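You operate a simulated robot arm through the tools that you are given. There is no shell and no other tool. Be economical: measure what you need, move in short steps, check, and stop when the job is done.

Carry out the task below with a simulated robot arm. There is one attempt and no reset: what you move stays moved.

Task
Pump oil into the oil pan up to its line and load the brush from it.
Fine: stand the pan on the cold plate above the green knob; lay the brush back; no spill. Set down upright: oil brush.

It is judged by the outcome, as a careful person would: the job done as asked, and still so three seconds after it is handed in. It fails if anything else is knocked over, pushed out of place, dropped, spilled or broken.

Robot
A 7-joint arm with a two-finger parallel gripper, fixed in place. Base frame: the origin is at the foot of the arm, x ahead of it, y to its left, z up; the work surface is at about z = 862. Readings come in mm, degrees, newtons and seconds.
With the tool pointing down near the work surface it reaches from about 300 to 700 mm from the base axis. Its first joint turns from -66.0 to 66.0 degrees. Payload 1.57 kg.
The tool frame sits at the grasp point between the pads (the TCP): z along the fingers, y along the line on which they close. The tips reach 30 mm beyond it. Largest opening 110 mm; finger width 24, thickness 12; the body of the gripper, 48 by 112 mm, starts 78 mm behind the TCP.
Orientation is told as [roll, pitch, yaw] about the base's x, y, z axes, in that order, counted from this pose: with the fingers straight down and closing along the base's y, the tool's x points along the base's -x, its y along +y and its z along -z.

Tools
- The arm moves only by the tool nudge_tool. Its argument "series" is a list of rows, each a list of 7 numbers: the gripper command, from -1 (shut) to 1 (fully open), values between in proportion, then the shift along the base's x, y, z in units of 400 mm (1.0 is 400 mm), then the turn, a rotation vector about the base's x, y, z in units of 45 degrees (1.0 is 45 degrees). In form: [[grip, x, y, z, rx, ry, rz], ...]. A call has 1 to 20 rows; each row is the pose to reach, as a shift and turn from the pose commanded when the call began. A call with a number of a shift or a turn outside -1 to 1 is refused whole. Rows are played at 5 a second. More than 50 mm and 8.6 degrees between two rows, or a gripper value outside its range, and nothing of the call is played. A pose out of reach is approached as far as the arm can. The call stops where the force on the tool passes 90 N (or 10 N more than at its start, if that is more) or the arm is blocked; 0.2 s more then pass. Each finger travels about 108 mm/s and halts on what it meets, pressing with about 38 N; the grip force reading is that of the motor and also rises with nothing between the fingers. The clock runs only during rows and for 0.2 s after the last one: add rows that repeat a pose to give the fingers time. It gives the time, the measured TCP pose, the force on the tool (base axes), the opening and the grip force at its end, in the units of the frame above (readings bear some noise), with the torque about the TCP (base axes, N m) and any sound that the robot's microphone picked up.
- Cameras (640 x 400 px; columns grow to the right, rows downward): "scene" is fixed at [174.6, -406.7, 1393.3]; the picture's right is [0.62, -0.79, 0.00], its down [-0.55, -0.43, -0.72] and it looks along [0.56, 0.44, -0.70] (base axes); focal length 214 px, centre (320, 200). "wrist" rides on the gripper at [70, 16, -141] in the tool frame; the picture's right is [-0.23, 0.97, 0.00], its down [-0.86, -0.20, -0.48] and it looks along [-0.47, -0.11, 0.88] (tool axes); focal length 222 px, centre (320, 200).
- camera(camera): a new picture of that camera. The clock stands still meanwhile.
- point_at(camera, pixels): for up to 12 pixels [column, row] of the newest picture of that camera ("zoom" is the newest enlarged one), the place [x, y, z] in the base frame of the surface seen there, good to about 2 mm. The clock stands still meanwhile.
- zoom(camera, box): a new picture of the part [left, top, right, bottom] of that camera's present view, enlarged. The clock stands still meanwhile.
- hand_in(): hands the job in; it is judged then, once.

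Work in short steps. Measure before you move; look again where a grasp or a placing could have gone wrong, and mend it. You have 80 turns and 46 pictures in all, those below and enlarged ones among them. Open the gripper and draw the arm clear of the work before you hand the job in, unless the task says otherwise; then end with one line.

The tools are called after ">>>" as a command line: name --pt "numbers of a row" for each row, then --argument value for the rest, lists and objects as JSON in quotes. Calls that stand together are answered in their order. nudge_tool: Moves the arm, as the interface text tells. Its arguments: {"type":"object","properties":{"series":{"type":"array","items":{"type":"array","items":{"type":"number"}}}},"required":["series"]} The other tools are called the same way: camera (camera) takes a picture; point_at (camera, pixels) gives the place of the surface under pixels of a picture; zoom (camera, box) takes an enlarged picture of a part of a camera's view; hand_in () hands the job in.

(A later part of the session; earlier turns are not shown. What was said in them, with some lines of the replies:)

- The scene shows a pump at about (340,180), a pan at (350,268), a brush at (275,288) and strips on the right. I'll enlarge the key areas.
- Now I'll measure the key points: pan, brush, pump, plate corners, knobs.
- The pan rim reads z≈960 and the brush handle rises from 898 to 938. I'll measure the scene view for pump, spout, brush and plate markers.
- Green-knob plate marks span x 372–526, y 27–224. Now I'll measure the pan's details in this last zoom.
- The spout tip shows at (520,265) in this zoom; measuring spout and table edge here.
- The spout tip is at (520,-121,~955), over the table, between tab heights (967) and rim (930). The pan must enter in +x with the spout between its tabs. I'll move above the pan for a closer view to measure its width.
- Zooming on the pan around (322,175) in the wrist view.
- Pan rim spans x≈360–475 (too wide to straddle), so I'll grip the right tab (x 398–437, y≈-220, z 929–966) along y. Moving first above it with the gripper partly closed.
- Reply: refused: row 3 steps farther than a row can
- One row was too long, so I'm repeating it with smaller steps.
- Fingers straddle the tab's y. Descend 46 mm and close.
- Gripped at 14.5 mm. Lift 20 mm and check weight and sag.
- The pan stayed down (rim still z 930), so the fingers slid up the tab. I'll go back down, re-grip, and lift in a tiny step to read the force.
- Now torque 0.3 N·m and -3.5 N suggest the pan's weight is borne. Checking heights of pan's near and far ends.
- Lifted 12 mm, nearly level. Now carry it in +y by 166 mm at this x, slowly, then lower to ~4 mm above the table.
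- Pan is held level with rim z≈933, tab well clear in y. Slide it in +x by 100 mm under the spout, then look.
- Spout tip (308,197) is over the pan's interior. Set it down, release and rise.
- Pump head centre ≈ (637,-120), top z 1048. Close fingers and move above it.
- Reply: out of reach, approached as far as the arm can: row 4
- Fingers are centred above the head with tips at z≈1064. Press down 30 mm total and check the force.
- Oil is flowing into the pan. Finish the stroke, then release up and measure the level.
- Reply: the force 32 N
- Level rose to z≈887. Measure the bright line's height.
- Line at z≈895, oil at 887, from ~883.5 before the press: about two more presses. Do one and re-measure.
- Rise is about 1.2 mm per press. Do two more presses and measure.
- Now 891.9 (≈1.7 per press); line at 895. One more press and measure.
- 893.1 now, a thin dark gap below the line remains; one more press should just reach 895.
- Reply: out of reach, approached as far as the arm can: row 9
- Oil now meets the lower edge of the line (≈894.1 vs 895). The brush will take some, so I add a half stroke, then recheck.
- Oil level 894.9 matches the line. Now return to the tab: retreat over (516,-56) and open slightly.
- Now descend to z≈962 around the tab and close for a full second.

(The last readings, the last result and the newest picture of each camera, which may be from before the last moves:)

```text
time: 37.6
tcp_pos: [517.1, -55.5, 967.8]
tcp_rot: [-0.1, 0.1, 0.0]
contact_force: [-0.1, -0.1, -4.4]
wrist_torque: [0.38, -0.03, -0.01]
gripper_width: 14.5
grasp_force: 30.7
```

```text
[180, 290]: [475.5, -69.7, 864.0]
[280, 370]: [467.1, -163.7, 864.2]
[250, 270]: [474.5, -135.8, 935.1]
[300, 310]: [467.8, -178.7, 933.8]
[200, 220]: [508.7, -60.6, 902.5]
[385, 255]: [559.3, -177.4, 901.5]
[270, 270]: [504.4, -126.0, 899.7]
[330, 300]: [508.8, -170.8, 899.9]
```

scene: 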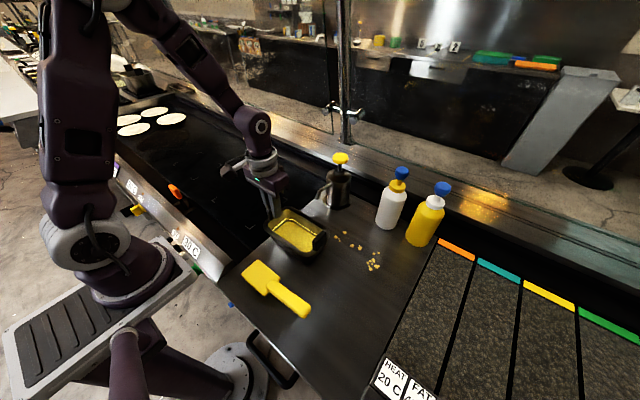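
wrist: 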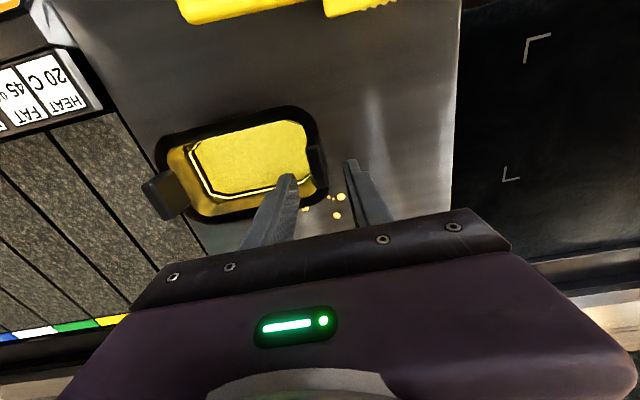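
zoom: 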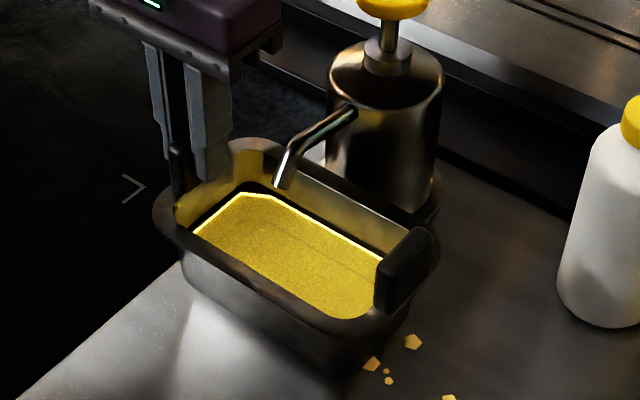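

Lifted ~4.5 mm, holding level. Slide out along -x gently by 100 mm.

>>> nudge_tool --pt "-1 -0.004 0 0 0 0 0" --pt "-1 -0.012 0 0 0 0 0" --pt "-1 -0.024 0 0 0 0 0" --pt "-1 -0.04 0 0 0 0 0" --pt "-1 -0.058 0 0 0 0 0" --pt "-1 -0.078 0 0 0 0 0" --pt "-1 -0.098 0 0 0 0 0" --pt "-1 -0.118 0 0 0 0 0" --pt "-1 -0.138 0 0 0 0 0" --pt "-1 -0.158 0 0 0 0 0" --pt "-1 -0.178 0 0 0 0 0" --pt "-1 -0.194 0 0 0 0 0" --pt "-1 -0.206 0 0 0 0 0" --pt "-1 -0.214 0 0 0 0 0" --pt "-1 -0.218 0 0 0 0 0" --pt "-1 -0.22 0 0 0 0 0" --pt "-1 -0.22 0 0.01 0 0 0" --pt "-1 -0.22 0 0.02 0 0 0" --pt "-1 -0.22 0 0.02 0 0 0"

>>> zoom --camera "scene" --box '[230, 170, 370, 280]'

>>> point_at --camera "zoom" --pixels '[[160, 250], [220, 300], [300, 205], [360, 245], [250, 240], [290, 260], [210, 220]]'

```text
time: 41.6
tcp_pos: [428.7, -55.6, 976.2]
tcp_rot: [0.0, 0.0, -0.1]
contact_force: [-0.1, 0.3, -5.9]
wrist_torque: [0.34, 0.0, 0.03]
gripper_width: 14.2
grasp_force: 30.8
```

```text
3.64 times, centred on (300, 225) of scene
```

zoom: 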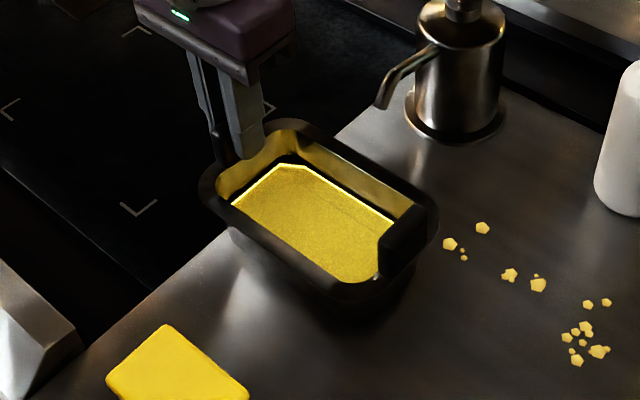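

```text
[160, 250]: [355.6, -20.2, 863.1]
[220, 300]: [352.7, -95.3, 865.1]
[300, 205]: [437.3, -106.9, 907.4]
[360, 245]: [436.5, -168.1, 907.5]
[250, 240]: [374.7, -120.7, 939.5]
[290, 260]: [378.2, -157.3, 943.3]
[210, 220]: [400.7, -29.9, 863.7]
```

Clear of the spout, no spill. Now carry in +y by 260 mm and +x 19 mm to the plate centre, smoothly.

>>> nudge_tool --pt "-1 0.001 0.005 0 0 0 0" --pt "-1 0.002 0.018 0 0 0 0" --pt "-1 0.004 0.036 0 0 0 0" --pt "-1 0.006 0.06 0 0 0 0" --pt "-1 0.009 0.09 0 0 0 0" --pt "-1 0.012 0.13 0 0 0 0" --pt "-1 0.016 0.175 0 0 0 0" --pt "-1 0.02 0.22 0 0 0 0" --pt "-1 0.024 0.27 0 0 0 0" --pt "-1 0.028 0.32 0 0 0 0" --pt "-1 0.032 0.37 0 0 0 0" --pt "-1 0.036 0.42 0 0 0 0" --pt "-1 0.039 0.47 0 0 0 0" --pt "-1 0.042 0.52 0 0 0 0" --pt "-1 0.045 0.56 0 0 0 0" --pt "-1 0.047 0.595 0 0 0 0" --pt "-1 0.048 0.62 0 0 0 0" --pt "-1 0.049 0.638 0 0 0 0" --pt "-1 0.049 0.65 0 0 0 0" --pt "-1 0.049 0.65 0 0 0 0"

>>> zoom --camera "scene" --box '[150, 140, 310, 270]'

>>> point_at --camera "zoom" --pixels '[[300, 230], [360, 200], [250, 195], [340, 240], [250, 265], [395, 185], [310, 330], [310, 280]]'

```text
time: 45.8
tcp_pos: [447.9, 204.6, 974.0]
tcp_rot: [0.0, 0.1, 0.0]
contact_force: [0.8, 0.4, -4.7]
wrist_torque: [0.33, 0.0, 0.0]
gripper_width: 14.5
grasp_force: 30.7
```

```text
3.08 times, centred on (230, 205) of scene
```

zoom: 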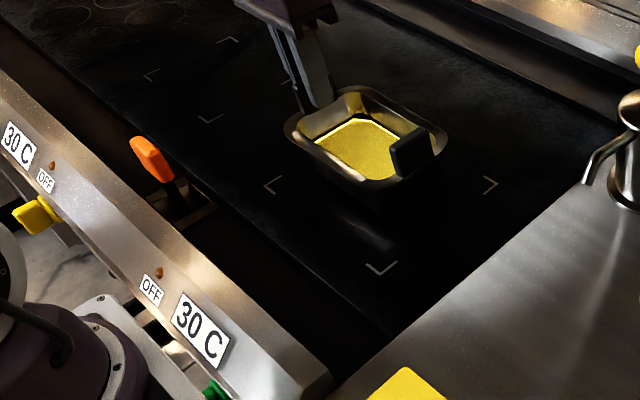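

```text
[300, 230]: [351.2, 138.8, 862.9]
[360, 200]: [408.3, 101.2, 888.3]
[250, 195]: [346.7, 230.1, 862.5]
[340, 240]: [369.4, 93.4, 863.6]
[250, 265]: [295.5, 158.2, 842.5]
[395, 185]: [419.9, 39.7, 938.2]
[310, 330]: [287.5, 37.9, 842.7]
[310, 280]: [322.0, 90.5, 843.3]
```

Pan centred in the marked plate (corners at (270,183), (382,268), (490,183)) above the green knob. Lower 12 mm gently.

>>> nudge_tool --pt "-1 0 0 -0.006 0 0 0" --pt "-1 0 0 -0.012 0 0 0" --pt "-1 0 0 -0.018 0 0 0" --pt "-1 0 0 -0.023 0 0 0" --pt "-1 0 0 -0.027 0 0 0" --pt "-1 0 0 -0.029 0 0 0" --pt "-1 0 0 -0.029 0 0 0"

>>> point_at --camera "scene" --pixels '[[243, 191], [259, 189]]'

```text
time: 47.4
tcp_pos: [448.4, 204.2, 964.1]
tcp_rot: [0.0, -0.1, -0.1]
contact_force: [-0.3, 0.2, -4.2]
wrist_torque: [0.38, 0.0, -0.02]
gripper_width: 14.4
grasp_force: 30.9
```

```text
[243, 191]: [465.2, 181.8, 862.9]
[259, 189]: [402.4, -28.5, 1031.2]
```

Still bearing 4.2 N; lower in 1 mm steps until the weight comes off.

>>> nudge_tool --pt "-1 0 0 -0.003 0 0 0" --pt "-1 0 0 -0.005 0 0 0" --pt "-1 0 0 -0.005 0 0 0"

```text
time: 48.2
tcp_pos: [447.5, 204.2, 961.8]
tcp_rot: [0.0, 0.0, 0.0]
contact_force: [-0.4, -1.2, -4.6]
wrist_torque: [0.36, 0.0, -0.01]
gripper_width: 14.4
grasp_force: 30.8
```

>>> nudge_tool --pt "-1 0 0 -0.003 0 0 0" --pt "-1 0 0 -0.003 0 0 0"

>>> zoom --camera "scene" --box '[210, 155, 290, 220]'

>>> point_at --camera "zoom" --pixels '[[230, 120], [330, 185], [300, 130], [350, 150], [210, 90], [400, 60], [300, 250]]'

```text
time: 48.8
tcp_pos: [447.8, 204.2, 961.4]
tcp_rot: [0.1, 0.0, 0.2]
contact_force: [-0.5, 1.7, 0.1]
wrist_torque: [0.02, 0.03, -0.04]
gripper_width: 14.4
grasp_force: 30.7
```

```text
6.15 times, centred on (250, 188) of scene
```

zoom: 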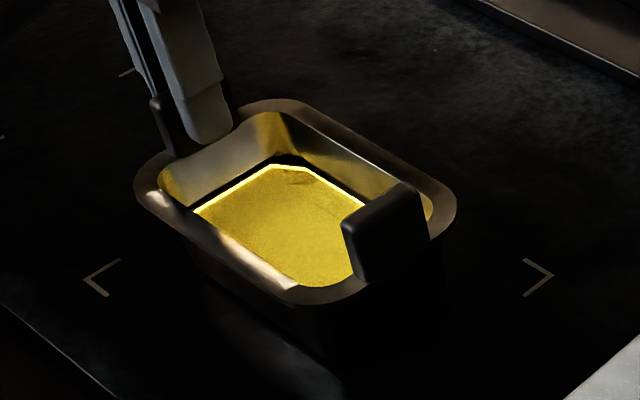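

```text
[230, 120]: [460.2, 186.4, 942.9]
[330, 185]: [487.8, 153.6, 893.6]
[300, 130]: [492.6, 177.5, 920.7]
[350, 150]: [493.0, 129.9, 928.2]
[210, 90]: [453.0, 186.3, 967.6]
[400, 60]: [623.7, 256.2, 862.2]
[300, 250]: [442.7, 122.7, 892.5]
```

Weight is off: the pan stands on the plate. Release, rise, then travel toward the brush while yawing +45°.

>>> nudge_tool --pt "-0.7 0 0 0 0 0 0" --pt "-0.5 0 0 0 0 0 0" --pt "-0.5 0 0 0 0 0 0" --pt "-0.5 0 0 0.06 0 0 0" --pt "-0.5 0 0 0.16 0 0 0" --pt "-0.5 0 0 0.27 0 0 0" --pt "-0.5 0 0 0.37 0 0 0"

>>> nudge_tool --pt "-0.5 -0.04 -0.1 0 0 0 0.1" --pt "-0.5 -0.08 -0.2 0 0 0 0.25" --pt "-0.5 -0.12 -0.3 0 0 0 0.4" --pt "-0.5 -0.16 -0.4 0 0 0 0.55" --pt "-0.5 -0.2 -0.5 0 0 0 0.7" --pt "-0.5 -0.24 -0.6 0 0 0 0.85" --pt "-0.5 -0.28 -0.7 0 0 0 1.0" --pt "-0.5 -0.32 -0.8 0 0 0 1.0" --pt "-0.5 -0.36 -0.9 0 0 0 1.0" --pt "-0.5 -0.38 -0.98 0 0 0 1.0" --pt "-0.5 -0.38 -0.98 0 0 0 1.0"

>>> nudge_tool --pt "-0.4 0 -0.02 0 0 0 0.18" --pt "-0.3 0 -0.04 0 0 0 0.36" --pt "-0.3 0 -0.06 0 0 0 0.54" --pt "-0.3 0 -0.08 0 0 0 0.72" --pt "-0.3 0 -0.1 0 0 0 0.9" --pt "-0.3 0 -0.11 0 0 0 1.0" --pt "-0.3 0 -0.11 0 0 0 1.0"

>>> zoom --camera "scene" --box '[220, 230, 330, 340]'

>>> point_at --camera "scene" --pixels '[[258, 264], [271, 276], [246, 278], [262, 272], [275, 283], [283, 288], [290, 294], [298, 303], [304, 310], [269, 292], [240, 272], [267, 298]]'

```text
time: 50.4
tcp_pos: [446.8, 203.1, 1108.6]
tcp_rot: [0.0, 0.0, 0.1]
contact_force: [-0.2, -0.1, -0.2]
wrist_torque: [0.01, 0.0, -0.01]
gripper_width: 27.6
grasp_force: 0.1
```

```text
time: 52.8
tcp_pos: [295.6, -187.6, 1110.2]
tcp_rot: [0.0, 0.0, 45.0]
contact_force: [-0.3, -0.6, 0.1]
wrist_torque: [0.0, 0.02, -0.02]
gripper_width: 27.4
grasp_force: 0.0
```

```text
time: 54.4
tcp_pos: [296.4, -232.5, 1108.3]
tcp_rot: [0.0, 0.1, 90.1]
contact_force: [-0.5, 0.0, -1.4]
wrist_torque: [0.01, 0.01, 0.01]
gripper_width: 38.5
grasp_force: 0.0
```

```text
3.64 times, centred on (275, 285) of scene
```

zoom: 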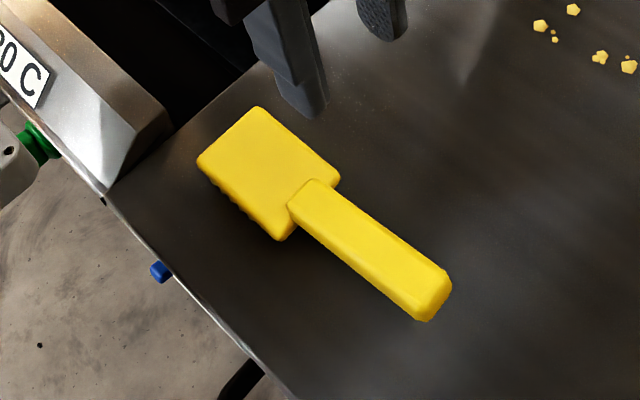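

```text
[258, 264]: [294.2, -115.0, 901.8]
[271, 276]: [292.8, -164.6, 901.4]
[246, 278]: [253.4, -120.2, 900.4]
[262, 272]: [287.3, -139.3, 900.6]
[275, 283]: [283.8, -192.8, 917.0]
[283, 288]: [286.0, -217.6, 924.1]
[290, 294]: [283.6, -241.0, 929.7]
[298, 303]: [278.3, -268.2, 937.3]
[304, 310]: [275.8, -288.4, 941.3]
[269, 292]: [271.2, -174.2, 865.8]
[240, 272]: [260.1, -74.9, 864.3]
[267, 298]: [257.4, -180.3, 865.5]
```

Brush head top z≈901 is flat, the handle slopes up ~15°. Measure handle and head edges in this zoom.

>>> point_at --camera "zoom" --pixels '[[345, 248], [355, 265], [375, 225], [360, 240], [335, 183], [258, 112], [203, 158], [275, 230], [280, 237], [410, 295], [440, 275], [420, 315]]'

>>> camera --camera "wrist"

```text
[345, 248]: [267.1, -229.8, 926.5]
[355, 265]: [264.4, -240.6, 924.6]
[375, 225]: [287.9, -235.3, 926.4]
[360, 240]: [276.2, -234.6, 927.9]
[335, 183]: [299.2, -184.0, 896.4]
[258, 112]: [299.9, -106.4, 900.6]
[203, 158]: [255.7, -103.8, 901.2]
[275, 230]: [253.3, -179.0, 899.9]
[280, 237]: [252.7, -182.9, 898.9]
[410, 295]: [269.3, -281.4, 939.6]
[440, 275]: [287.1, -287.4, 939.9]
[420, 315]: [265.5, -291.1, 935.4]
```

```text
9 pictures are left
```

wrist: 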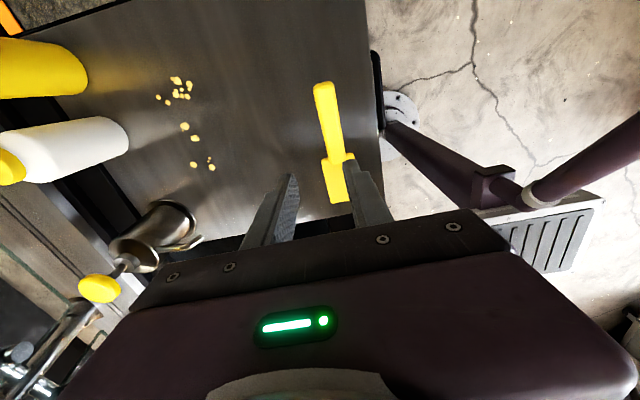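

Head spans x 252–300, y -183…-104; handle x 264–289, top z≈922 at y=-210. Given the pan's tabs, I'll grip the handle near the head (y=-210) so I can dip it tilted. Go down in steps.

>>> nudge_tool --pt "-0.1 -0.025 0.03 -0.08 0 0 0" --pt "-0.1 -0.05 0.056 -0.17 0 0 0" --pt "-0.1 -0.05 0.056 -0.28 0 0 0" --pt "-0.1 -0.05 0.056 -0.37 0 0 0" --pt "-0.1 -0.05 0.056 -0.43 0 0 0" --pt "-0.1 -0.05 0.056 -0.495 0 0 0" --pt "-0.1 -0.05 0.056 -0.495 0 0 0"

>>> nudge_tool --pt "-1 0 0 0 0 0 0" --pt "-1 0 0 0 0 0 0" --pt "-1 0 0 0 0 0 0" --pt "-1 0 0 0 0 0 0" --pt "-1 0 0 0 0 0 0"

```text
time: 56.0
tcp_pos: [277.2, -212.1, 908.5]
tcp_rot: [0.0, -0.1, 90.0]
contact_force: [0.2, 0.5, 0.7]
wrist_torque: [-0.01, -0.05, -0.02]
gripper_width: 49.4
grasp_force: 0.1
```

```text
time: 57.2
tcp_pos: [277.0, -212.6, 908.5]
tcp_rot: [0.0, 0.0, 90.0]
contact_force: [0.2, -0.1, 0.2]
wrist_torque: [-0.05, -0.01, 0.03]
gripper_width: 27.6
grasp_force: 37.5
```

Gripped at 27.6 mm. Lift gently 20 mm and check with a picture.

>>> nudge_tool --pt "-1 0 0 0.006 0 0 0" --pt "-1 0 0 0.015 0 0 0" --pt "-1 0 0 0.025 0 0 0" --pt "-1 0 0 0.038 0 0 0" --pt "-1 0 0 0.05 0 0 0" --pt "-1 0 0 0.05 0 0 0"

>>> zoom --camera "scene" --box '[220, 230, 330, 340]'

>>> point_at --camera "zoom" --pixels '[[258, 105], [205, 150], [275, 215], [230, 165], [260, 190], [425, 285], [440, 265], [270, 240]]'

```text
time: 58.6
tcp_pos: [276.9, -210.9, 930.9]
tcp_rot: [0.0, 0.0, 90.2]
contact_force: [0.0, -0.2, -0.7]
wrist_torque: [-0.06, 0.02, 0.0]
gripper_width: 27.5
grasp_force: 37.8
```

```text
3.64 times, centred on (275, 285) of scene
```

zoom: 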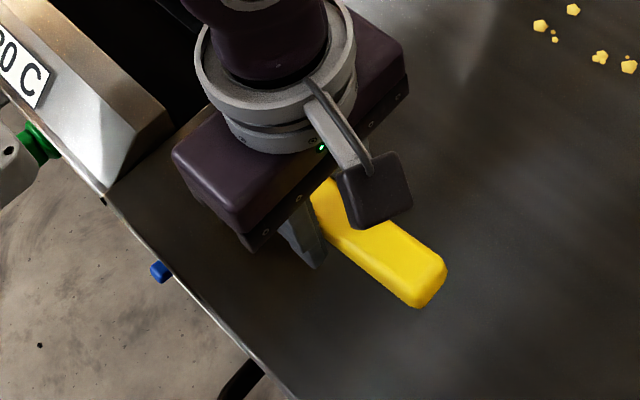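

```text
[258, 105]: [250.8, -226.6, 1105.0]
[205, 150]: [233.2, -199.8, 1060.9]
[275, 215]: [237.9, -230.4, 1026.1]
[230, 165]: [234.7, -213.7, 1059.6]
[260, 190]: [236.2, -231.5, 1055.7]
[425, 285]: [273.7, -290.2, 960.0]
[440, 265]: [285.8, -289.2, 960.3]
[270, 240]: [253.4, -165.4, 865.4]
```

Brush is held rigidly. Raise it, carry it over the pan, and tilt it 20° (head down) so the handle clears the near tab.

>>> nudge_tool --pt "-1 0 0 0.06 0 0 0" --pt "-1 0 0 0.14 0 0 0" --pt "-1 0 0 0.22 0 0 0" --pt "-1 0 0 0.3 0 0 0" --pt "-1 0.02 0.04 0.37 0 0 0" --pt "-1 0.07 0.11 0.42 0 0 0" --pt "-1 0.12 0.19 0.42 -0.05 0 0" --pt "-1 0.17 0.27 0.42 -0.1 0 0" --pt "-1 0.22 0.35 0.42 -0.15 0 0" --pt "-1 0.27 0.43 0.42 -0.2 0 0" --pt "-1 0.32 0.51 0.42 -0.25 0 0" --pt "-1 0.36 0.59 0.42 -0.3 0 0" --pt "-1 0.4 0.67 0.42 -0.36 0 0" --pt "-1 0.43 0.74 0.42 -0.42 0 0" --pt "-1 0.43 0.7625 0.42 -0.444 0 0" --pt "-1 0.43 0.7625 0.42 -0.444 0 0"

>>> nudge_tool --pt "-1 0 0 -0.06 0 0 0" --pt "-1 0 0 -0.12 0 0 0" --pt "-1 0 0 -0.17 0 0 0" --pt "-1 0 0 -0.2 0 0 0" --pt "-1 0 0 -0.2 0 0 0"

>>> zoom --camera "scene" --box '[190, 130, 320, 230]'

>>> zoom --camera "wrist" --box '[180, 60, 500, 260]'

```text
time: 62.0
tcp_pos: [449.3, 96.4, 1099.2]
tcp_rot: [-0.1, 19.9, 89.9]
contact_force: [-0.6, 0.4, -0.4]
wrist_torque: [-0.04, 0.0, 0.01]
gripper_width: 27.6
grasp_force: 38.0
```

```text
time: 63.2
tcp_pos: [448.2, 95.4, 1019.2]
tcp_rot: [0.0, 20.0, 90.3]
contact_force: [-0.6, 0.9, -1.4]
wrist_torque: [-0.08, 0.01, -0.01]
gripper_width: 27.4
grasp_force: 38.0
```

```text
4.00 times, centred on (255, 180) of scene
```

zoom: 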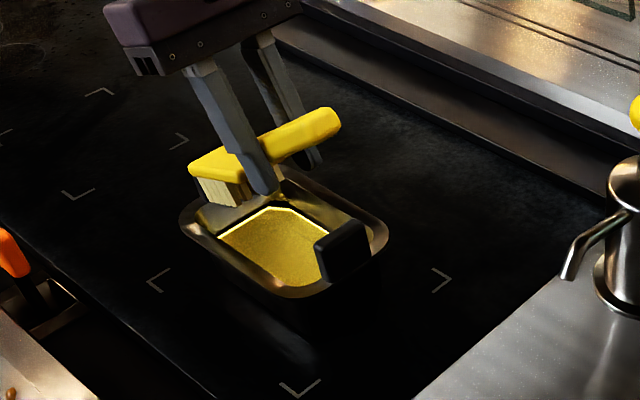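

```text
2.00 times, centred on (340, 160) of wrist
```

zoom: 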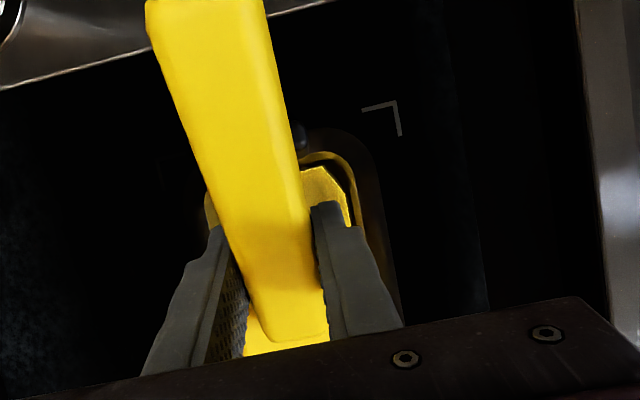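

Bristles are visible at (190–270,180–205). Measure their actual position before descending.

>>> point_at --camera "scene" --pixels '[[222, 172], [227, 177], [230, 180], [234, 180], [223, 177], [229, 170], [255, 190], [262, 193]]'

>>> zoom --camera "scene" --box '[210, 150, 270, 195]'

>>> point_at --camera "zoom" --pixels '[[85, 130], [130, 195], [190, 220], [210, 190], [110, 165], [90, 165], [160, 170], [230, 210], [250, 300], [430, 340], [330, 120]]'

```text
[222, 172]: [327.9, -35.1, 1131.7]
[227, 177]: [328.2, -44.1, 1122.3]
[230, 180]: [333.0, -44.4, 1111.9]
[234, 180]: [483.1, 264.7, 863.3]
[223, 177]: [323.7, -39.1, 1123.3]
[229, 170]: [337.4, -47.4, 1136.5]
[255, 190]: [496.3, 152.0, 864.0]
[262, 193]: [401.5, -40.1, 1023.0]
```

```text
8.89 times, centred on (240, 172) of scene
```

zoom: 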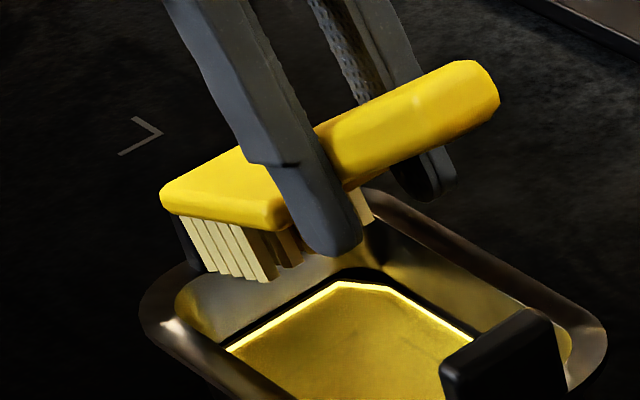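

```text
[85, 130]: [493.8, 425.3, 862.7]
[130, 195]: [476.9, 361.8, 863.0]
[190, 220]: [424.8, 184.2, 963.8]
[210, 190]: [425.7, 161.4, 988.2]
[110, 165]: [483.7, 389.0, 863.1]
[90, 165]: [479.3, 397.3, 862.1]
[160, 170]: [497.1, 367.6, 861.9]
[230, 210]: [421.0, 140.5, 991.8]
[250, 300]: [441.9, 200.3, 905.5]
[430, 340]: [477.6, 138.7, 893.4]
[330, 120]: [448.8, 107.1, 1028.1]
```

Front bristle tips are at about y 181, z 938, as predicted. Descend 60 mm, slowly at the end, into the oil.

>>> nudge_tool --pt "-1 0 -0.006 -0.03 0 0 0" --pt "-1 0 -0.006 -0.06 0 0 0" --pt "-1 0 -0.006 -0.085 0 0 0" --pt "-1 0 -0.006 -0.105 0 0 0" --pt "-1 0 -0.006 -0.12 0 0 0" --pt "-1 0 -0.006 -0.13 0 0 0" --pt "-1 0 -0.006 -0.14 0 0 0" --pt "-1 0 -0.006 -0.15 0 0 0" --pt "-1 0 -0.006 -0.15 0 0 0" --pt "-1 0 -0.006 -0.15 0 0 0" --pt "-1 0 -0.006 -0.15 0 0 0"

>>> zoom --camera "scene" --box '[205, 140, 295, 215]'

>>> point_at --camera "zoom" --pixels '[[330, 230], [370, 250], [410, 215], [180, 180], [460, 240], [300, 250], [230, 190], [400, 120], [340, 270]]'

```text
time: 65.6
tcp_pos: [448.2, 93.6, 958.5]
tcp_rot: [0.1, 20.1, 90.1]
contact_force: [-0.7, 0.0, -0.9]
wrist_torque: [-0.08, -0.01, -0.02]
gripper_width: 27.6
grasp_force: 38.2
```

```text
5.33 times, centred on (250, 178) of scene
```

zoom: 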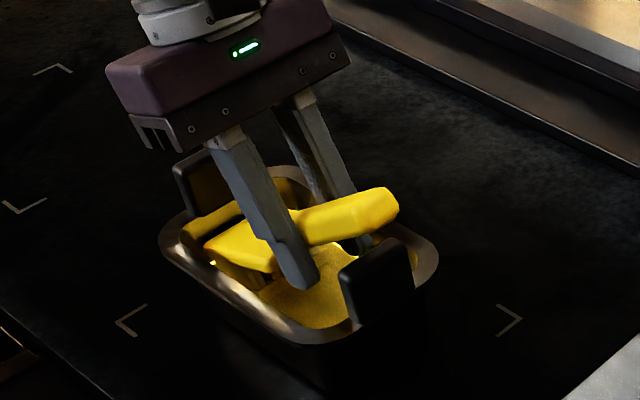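

```text
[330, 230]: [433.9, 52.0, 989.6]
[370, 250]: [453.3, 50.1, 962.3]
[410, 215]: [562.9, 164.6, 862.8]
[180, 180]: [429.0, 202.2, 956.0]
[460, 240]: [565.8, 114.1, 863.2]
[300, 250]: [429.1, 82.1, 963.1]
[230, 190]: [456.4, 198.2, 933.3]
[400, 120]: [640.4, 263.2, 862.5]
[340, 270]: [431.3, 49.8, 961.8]
```

Dipped ~15 mm with no contact; handle clears the tab. Lower 5 mm more to wet more bristles, hold, then lift slowly and let it drip over the pan.

>>> nudge_tool --pt "-1 0 0 -0.004 0 0 0" --pt "-1 0 0 -0.008 0 0 0" --pt "-1 0 0 -0.012 0 0 0" --pt "-1 0 0 -0.012 0 0 0" --pt "-1 0 0 -0.012 0 0 0" --pt "-1 0 0 -0.012 0 0 0" --pt "-1 0 0 -0.012 0 0 0" --pt "-1 0 0 -0.012 0 0 0"

>>> nudge_tool --pt "-1 0 0 0.008 0 0 0" --pt "-1 0 0 0.02 0 0 0" --pt "-1 0 0 0.035 0 0 0" --pt "-1 0 0 0.055 0 0 0" --pt "-1 0 0 0.08 0 0 0" --pt "-1 0 0 0.105 0 0 0" --pt "-1 0 0 0.13 0 0 0" --pt "-1 0 0 0.15 0 0 0" --pt "-1 0 0 0.15 0 0 0" --pt "-1 0 0 0.15 0 0 0" --pt "-1 0 0 0.15 0 0 0" --pt "-1 0 0 0.15 0 0 0" --pt "-1 0 0 0.15 0 0 0" --pt "-1 0 0 0.15 0 0 0" --pt "-1 0 0 0.15 0 0 0" --pt "-1 0 0 0.15 0 0 0"

>>> zoom --camera "scene" --box '[205, 145, 280, 205]'

```text
time: 67.4
tcp_pos: [447.2, 93.0, 953.2]
tcp_rot: [0.1, 20.1, 90.0]
contact_force: [-0.2, 0.2, -0.7]
wrist_torque: [-0.06, -0.02, 0.0]
gripper_width: 27.4
grasp_force: 38.0
```

```text
time: 70.8
tcp_pos: [448.6, 92.4, 1014.5]
tcp_rot: [0.0, 20.0, 90.1]
contact_force: [0.3, -0.5, -0.5]
wrist_torque: [-0.05, -0.01, 0.02]
gripper_width: 27.6
grasp_force: 38.2
```

```text
6.67 times, centred on (242, 175) of scene
```

zoom: 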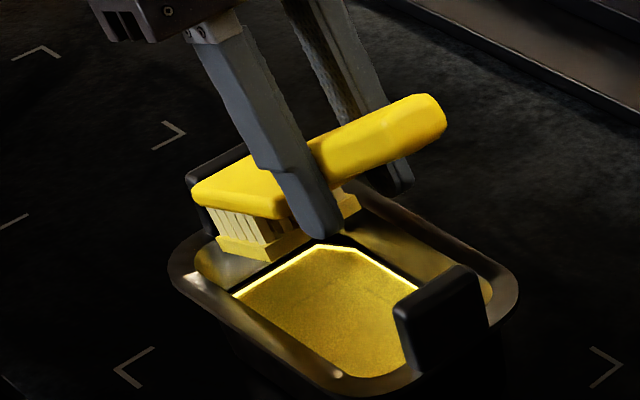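

Bristle tips carry a yellow oil band, and the pan level still meets its line. Carry the brush back, un-tilting, to above its original place.

>>> nudge_tool --pt "-1 0 0 0.07 0 0 0" --pt "-1 0 0 0.14 0.05 0 0" --pt "-1 -0.02 -0.04 0.2 0.12 0 0" --pt "-1 -0.06 -0.11 0.2 0.2 0 0" --pt "-1 -0.1 -0.19 0.2 0.28 0 0" --pt "-1 -0.15 -0.27 0.2 0.36 0 0" --pt "-1 -0.2 -0.35 0.2 0.444 0 0" --pt "-1 -0.25 -0.43 0.2 0.444 0 0" --pt "-1 -0.3 -0.51 0.2 0.444 0 0" --pt "-1 -0.35 -0.59 0.2 0.444 0 0" --pt "-1 -0.39 -0.67 0.18 0.444 0 0" --pt "-1 -0.42 -0.73 0.12 0.444 0 0" --pt "-1 -0.43 -0.7565 0.04 0.444 0 0" --pt "-1 -0.43 -0.7565 -0.05 0.444 0 0" --pt "-1 -0.43 -0.7565 -0.14 0.444 0 0" --pt "-1 -0.43 -0.7565 -0.2 0.444 0 0" --pt "-1 -0.43 -0.7565 -0.225 0.444 0 0" --pt "-1 -0.43 -0.7565 -0.225 0.444 0 0"

>>> nudge_tool --pt "-1 0 0 -0.012 0 0 0" --pt "-1 0 0 -0.022 0 0 0" --pt "-1 0 0 -0.03 0 0 0" --pt "-1 0 0 -0.032 0 0 0" --pt "-1 0 0 -0.032 0 0 0"

```text
time: 74.6
tcp_pos: [276.2, -209.6, 925.2]
tcp_rot: [-0.1, -0.1, 90.0]
contact_force: [-0.2, -0.1, -1.1]
wrist_torque: [-0.08, 0.01, -0.02]
gripper_width: 27.3
grasp_force: 37.9
```

```text
time: 75.8
tcp_pos: [277.4, -210.4, 910.4]
tcp_rot: [-0.1, 0.0, 90.0]
contact_force: [0.6, -0.2, -1.4]
wrist_torque: [-0.08, 0.03, -0.03]
gripper_width: 27.3
grasp_force: 37.5
```

Weight still carried; lower in ~1 mm steps until contact.

>>> nudge_tool --pt "-1 0 0 -0.003 0 0 0" --pt "-1 0 0 -0.003 0 0 0"

>>> nudge_tool --pt "-1 0 0 -0.002 0 0 0" --pt "-1 0 0 -0.002 0 0 0"

```text
time: 76.4
tcp_pos: [276.9, -210.6, 909.0]
tcp_rot: [0.0, 0.1, 89.9]
contact_force: [-0.9, -0.2, -0.2]
wrist_torque: [-0.05, 0.0, -0.01]
gripper_width: 27.5
grasp_force: 38.0
```

```text
time: 77.0
tcp_pos: [276.2, -209.8, 909.4]
tcp_rot: [0.0, 0.0, 90.0]
contact_force: [0.0, -0.2, -1.9]
wrist_torque: [-0.09, -0.02, -0.01]
gripper_width: 27.3
grasp_force: 38.2
```

>>> nudge_tool --pt "-1 0 0 -0.003 0 0 0" --pt "-1 0 0 -0.003 0 0 0" --pt "-1 0 0 -0.003 0 0 0"

```text
time: 77.8
tcp_pos: [277.4, -210.6, 908.1]
tcp_rot: [-0.2, 0.1, 90.1]
contact_force: [1.5, -4.8, 21.0]
wrist_torque: [0.99, -0.06, -0.06]
gripper_width: 27.7
grasp_force: 37.4
```

Contact at 21 N: the brush is down. Ease up 0.8 mm, open, and rise clear.

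>>> nudge_tool --pt "-1 0 0 0.002 0 0 0" --pt "-0.6 0 0 0.002 0 0 0" --pt "-0.3 0 0 0.002 0 0 0" --pt "-0.1 0 0 0.002 0 0 0" --pt "-0.1 0 0 0.002 0 0 0" --pt "-0.1 0 0 0.04 0 0 0" --pt "-0.1 0 0 0.1 0 0 0" --pt "-0.1 0 0 0.2 0 0 0" --pt "-0.1 0 0 0.3 0 0 0" --pt "-0.1 0 0 0.4 0 0 0" --pt "-0.1 0.1 0 0.45 0 0 0" --pt "-0.1 0.2 0 0.5 0 0 0" --pt "-0.1 0.3 0 0.55 0 0 0" --pt "-0.1 0.35 0 0.6 0 0 0"

>>> camera --camera "scene"

>>> point_at --camera "scene" --pixels '[[258, 264], [262, 272], [283, 288], [298, 303], [304, 310], [246, 278]]'

```text
time: 80.8
tcp_pos: [418.8, -212.1, 1148.7]
tcp_rot: [0.0, 0.0, 90.0]
contact_force: [1.0, 0.0, -0.7]
wrist_torque: [0.0, 0.01, 0.01]
gripper_width: 49.4
grasp_force: 0.1
```

```text
2 pictures are left
```

scene: 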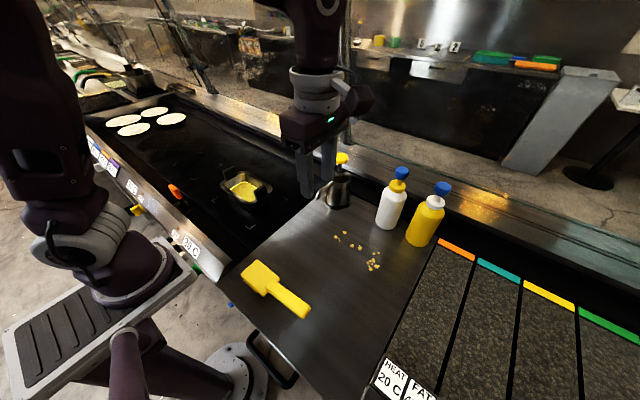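

```text
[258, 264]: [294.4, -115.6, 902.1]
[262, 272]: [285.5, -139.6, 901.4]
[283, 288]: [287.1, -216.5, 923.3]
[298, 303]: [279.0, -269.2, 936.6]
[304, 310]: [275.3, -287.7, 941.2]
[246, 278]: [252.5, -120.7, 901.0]
```

The brush is back exactly where it was. One last look at the pan's level.

>>> zoom --camera "scene" --box '[210, 155, 290, 220]'

>>> point_at --camera "zoom" --pixels '[[290, 230], [270, 210], [300, 250], [320, 220], [310, 200], [290, 168], [345, 195], [230, 195], [320, 290]]'

```text
6.15 times, centred on (250, 188) of scene
```

zoom: 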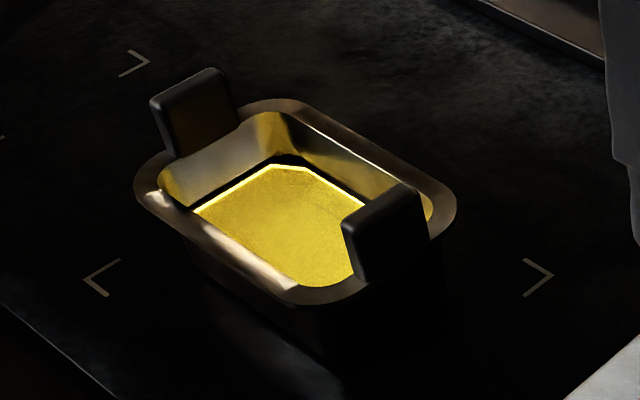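

```text
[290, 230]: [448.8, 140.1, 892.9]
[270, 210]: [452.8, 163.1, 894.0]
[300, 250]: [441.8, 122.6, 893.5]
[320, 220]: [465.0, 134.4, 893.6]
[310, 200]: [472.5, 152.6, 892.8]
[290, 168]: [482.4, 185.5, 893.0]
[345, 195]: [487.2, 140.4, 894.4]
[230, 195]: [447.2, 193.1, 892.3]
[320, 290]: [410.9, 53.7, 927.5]
```

Oil (~893.4) meets the line (~893.5–894), the pan stands inside the plate marks, and the arm is open and clear. Handing in.

>>> hand_in

```text
The job is handed in.
```

The pan is filled to its line and stands on the cold plate above the green knob. The brush is loaded with oil and laid back upright in its original place, and I saw no spill in the pictures.
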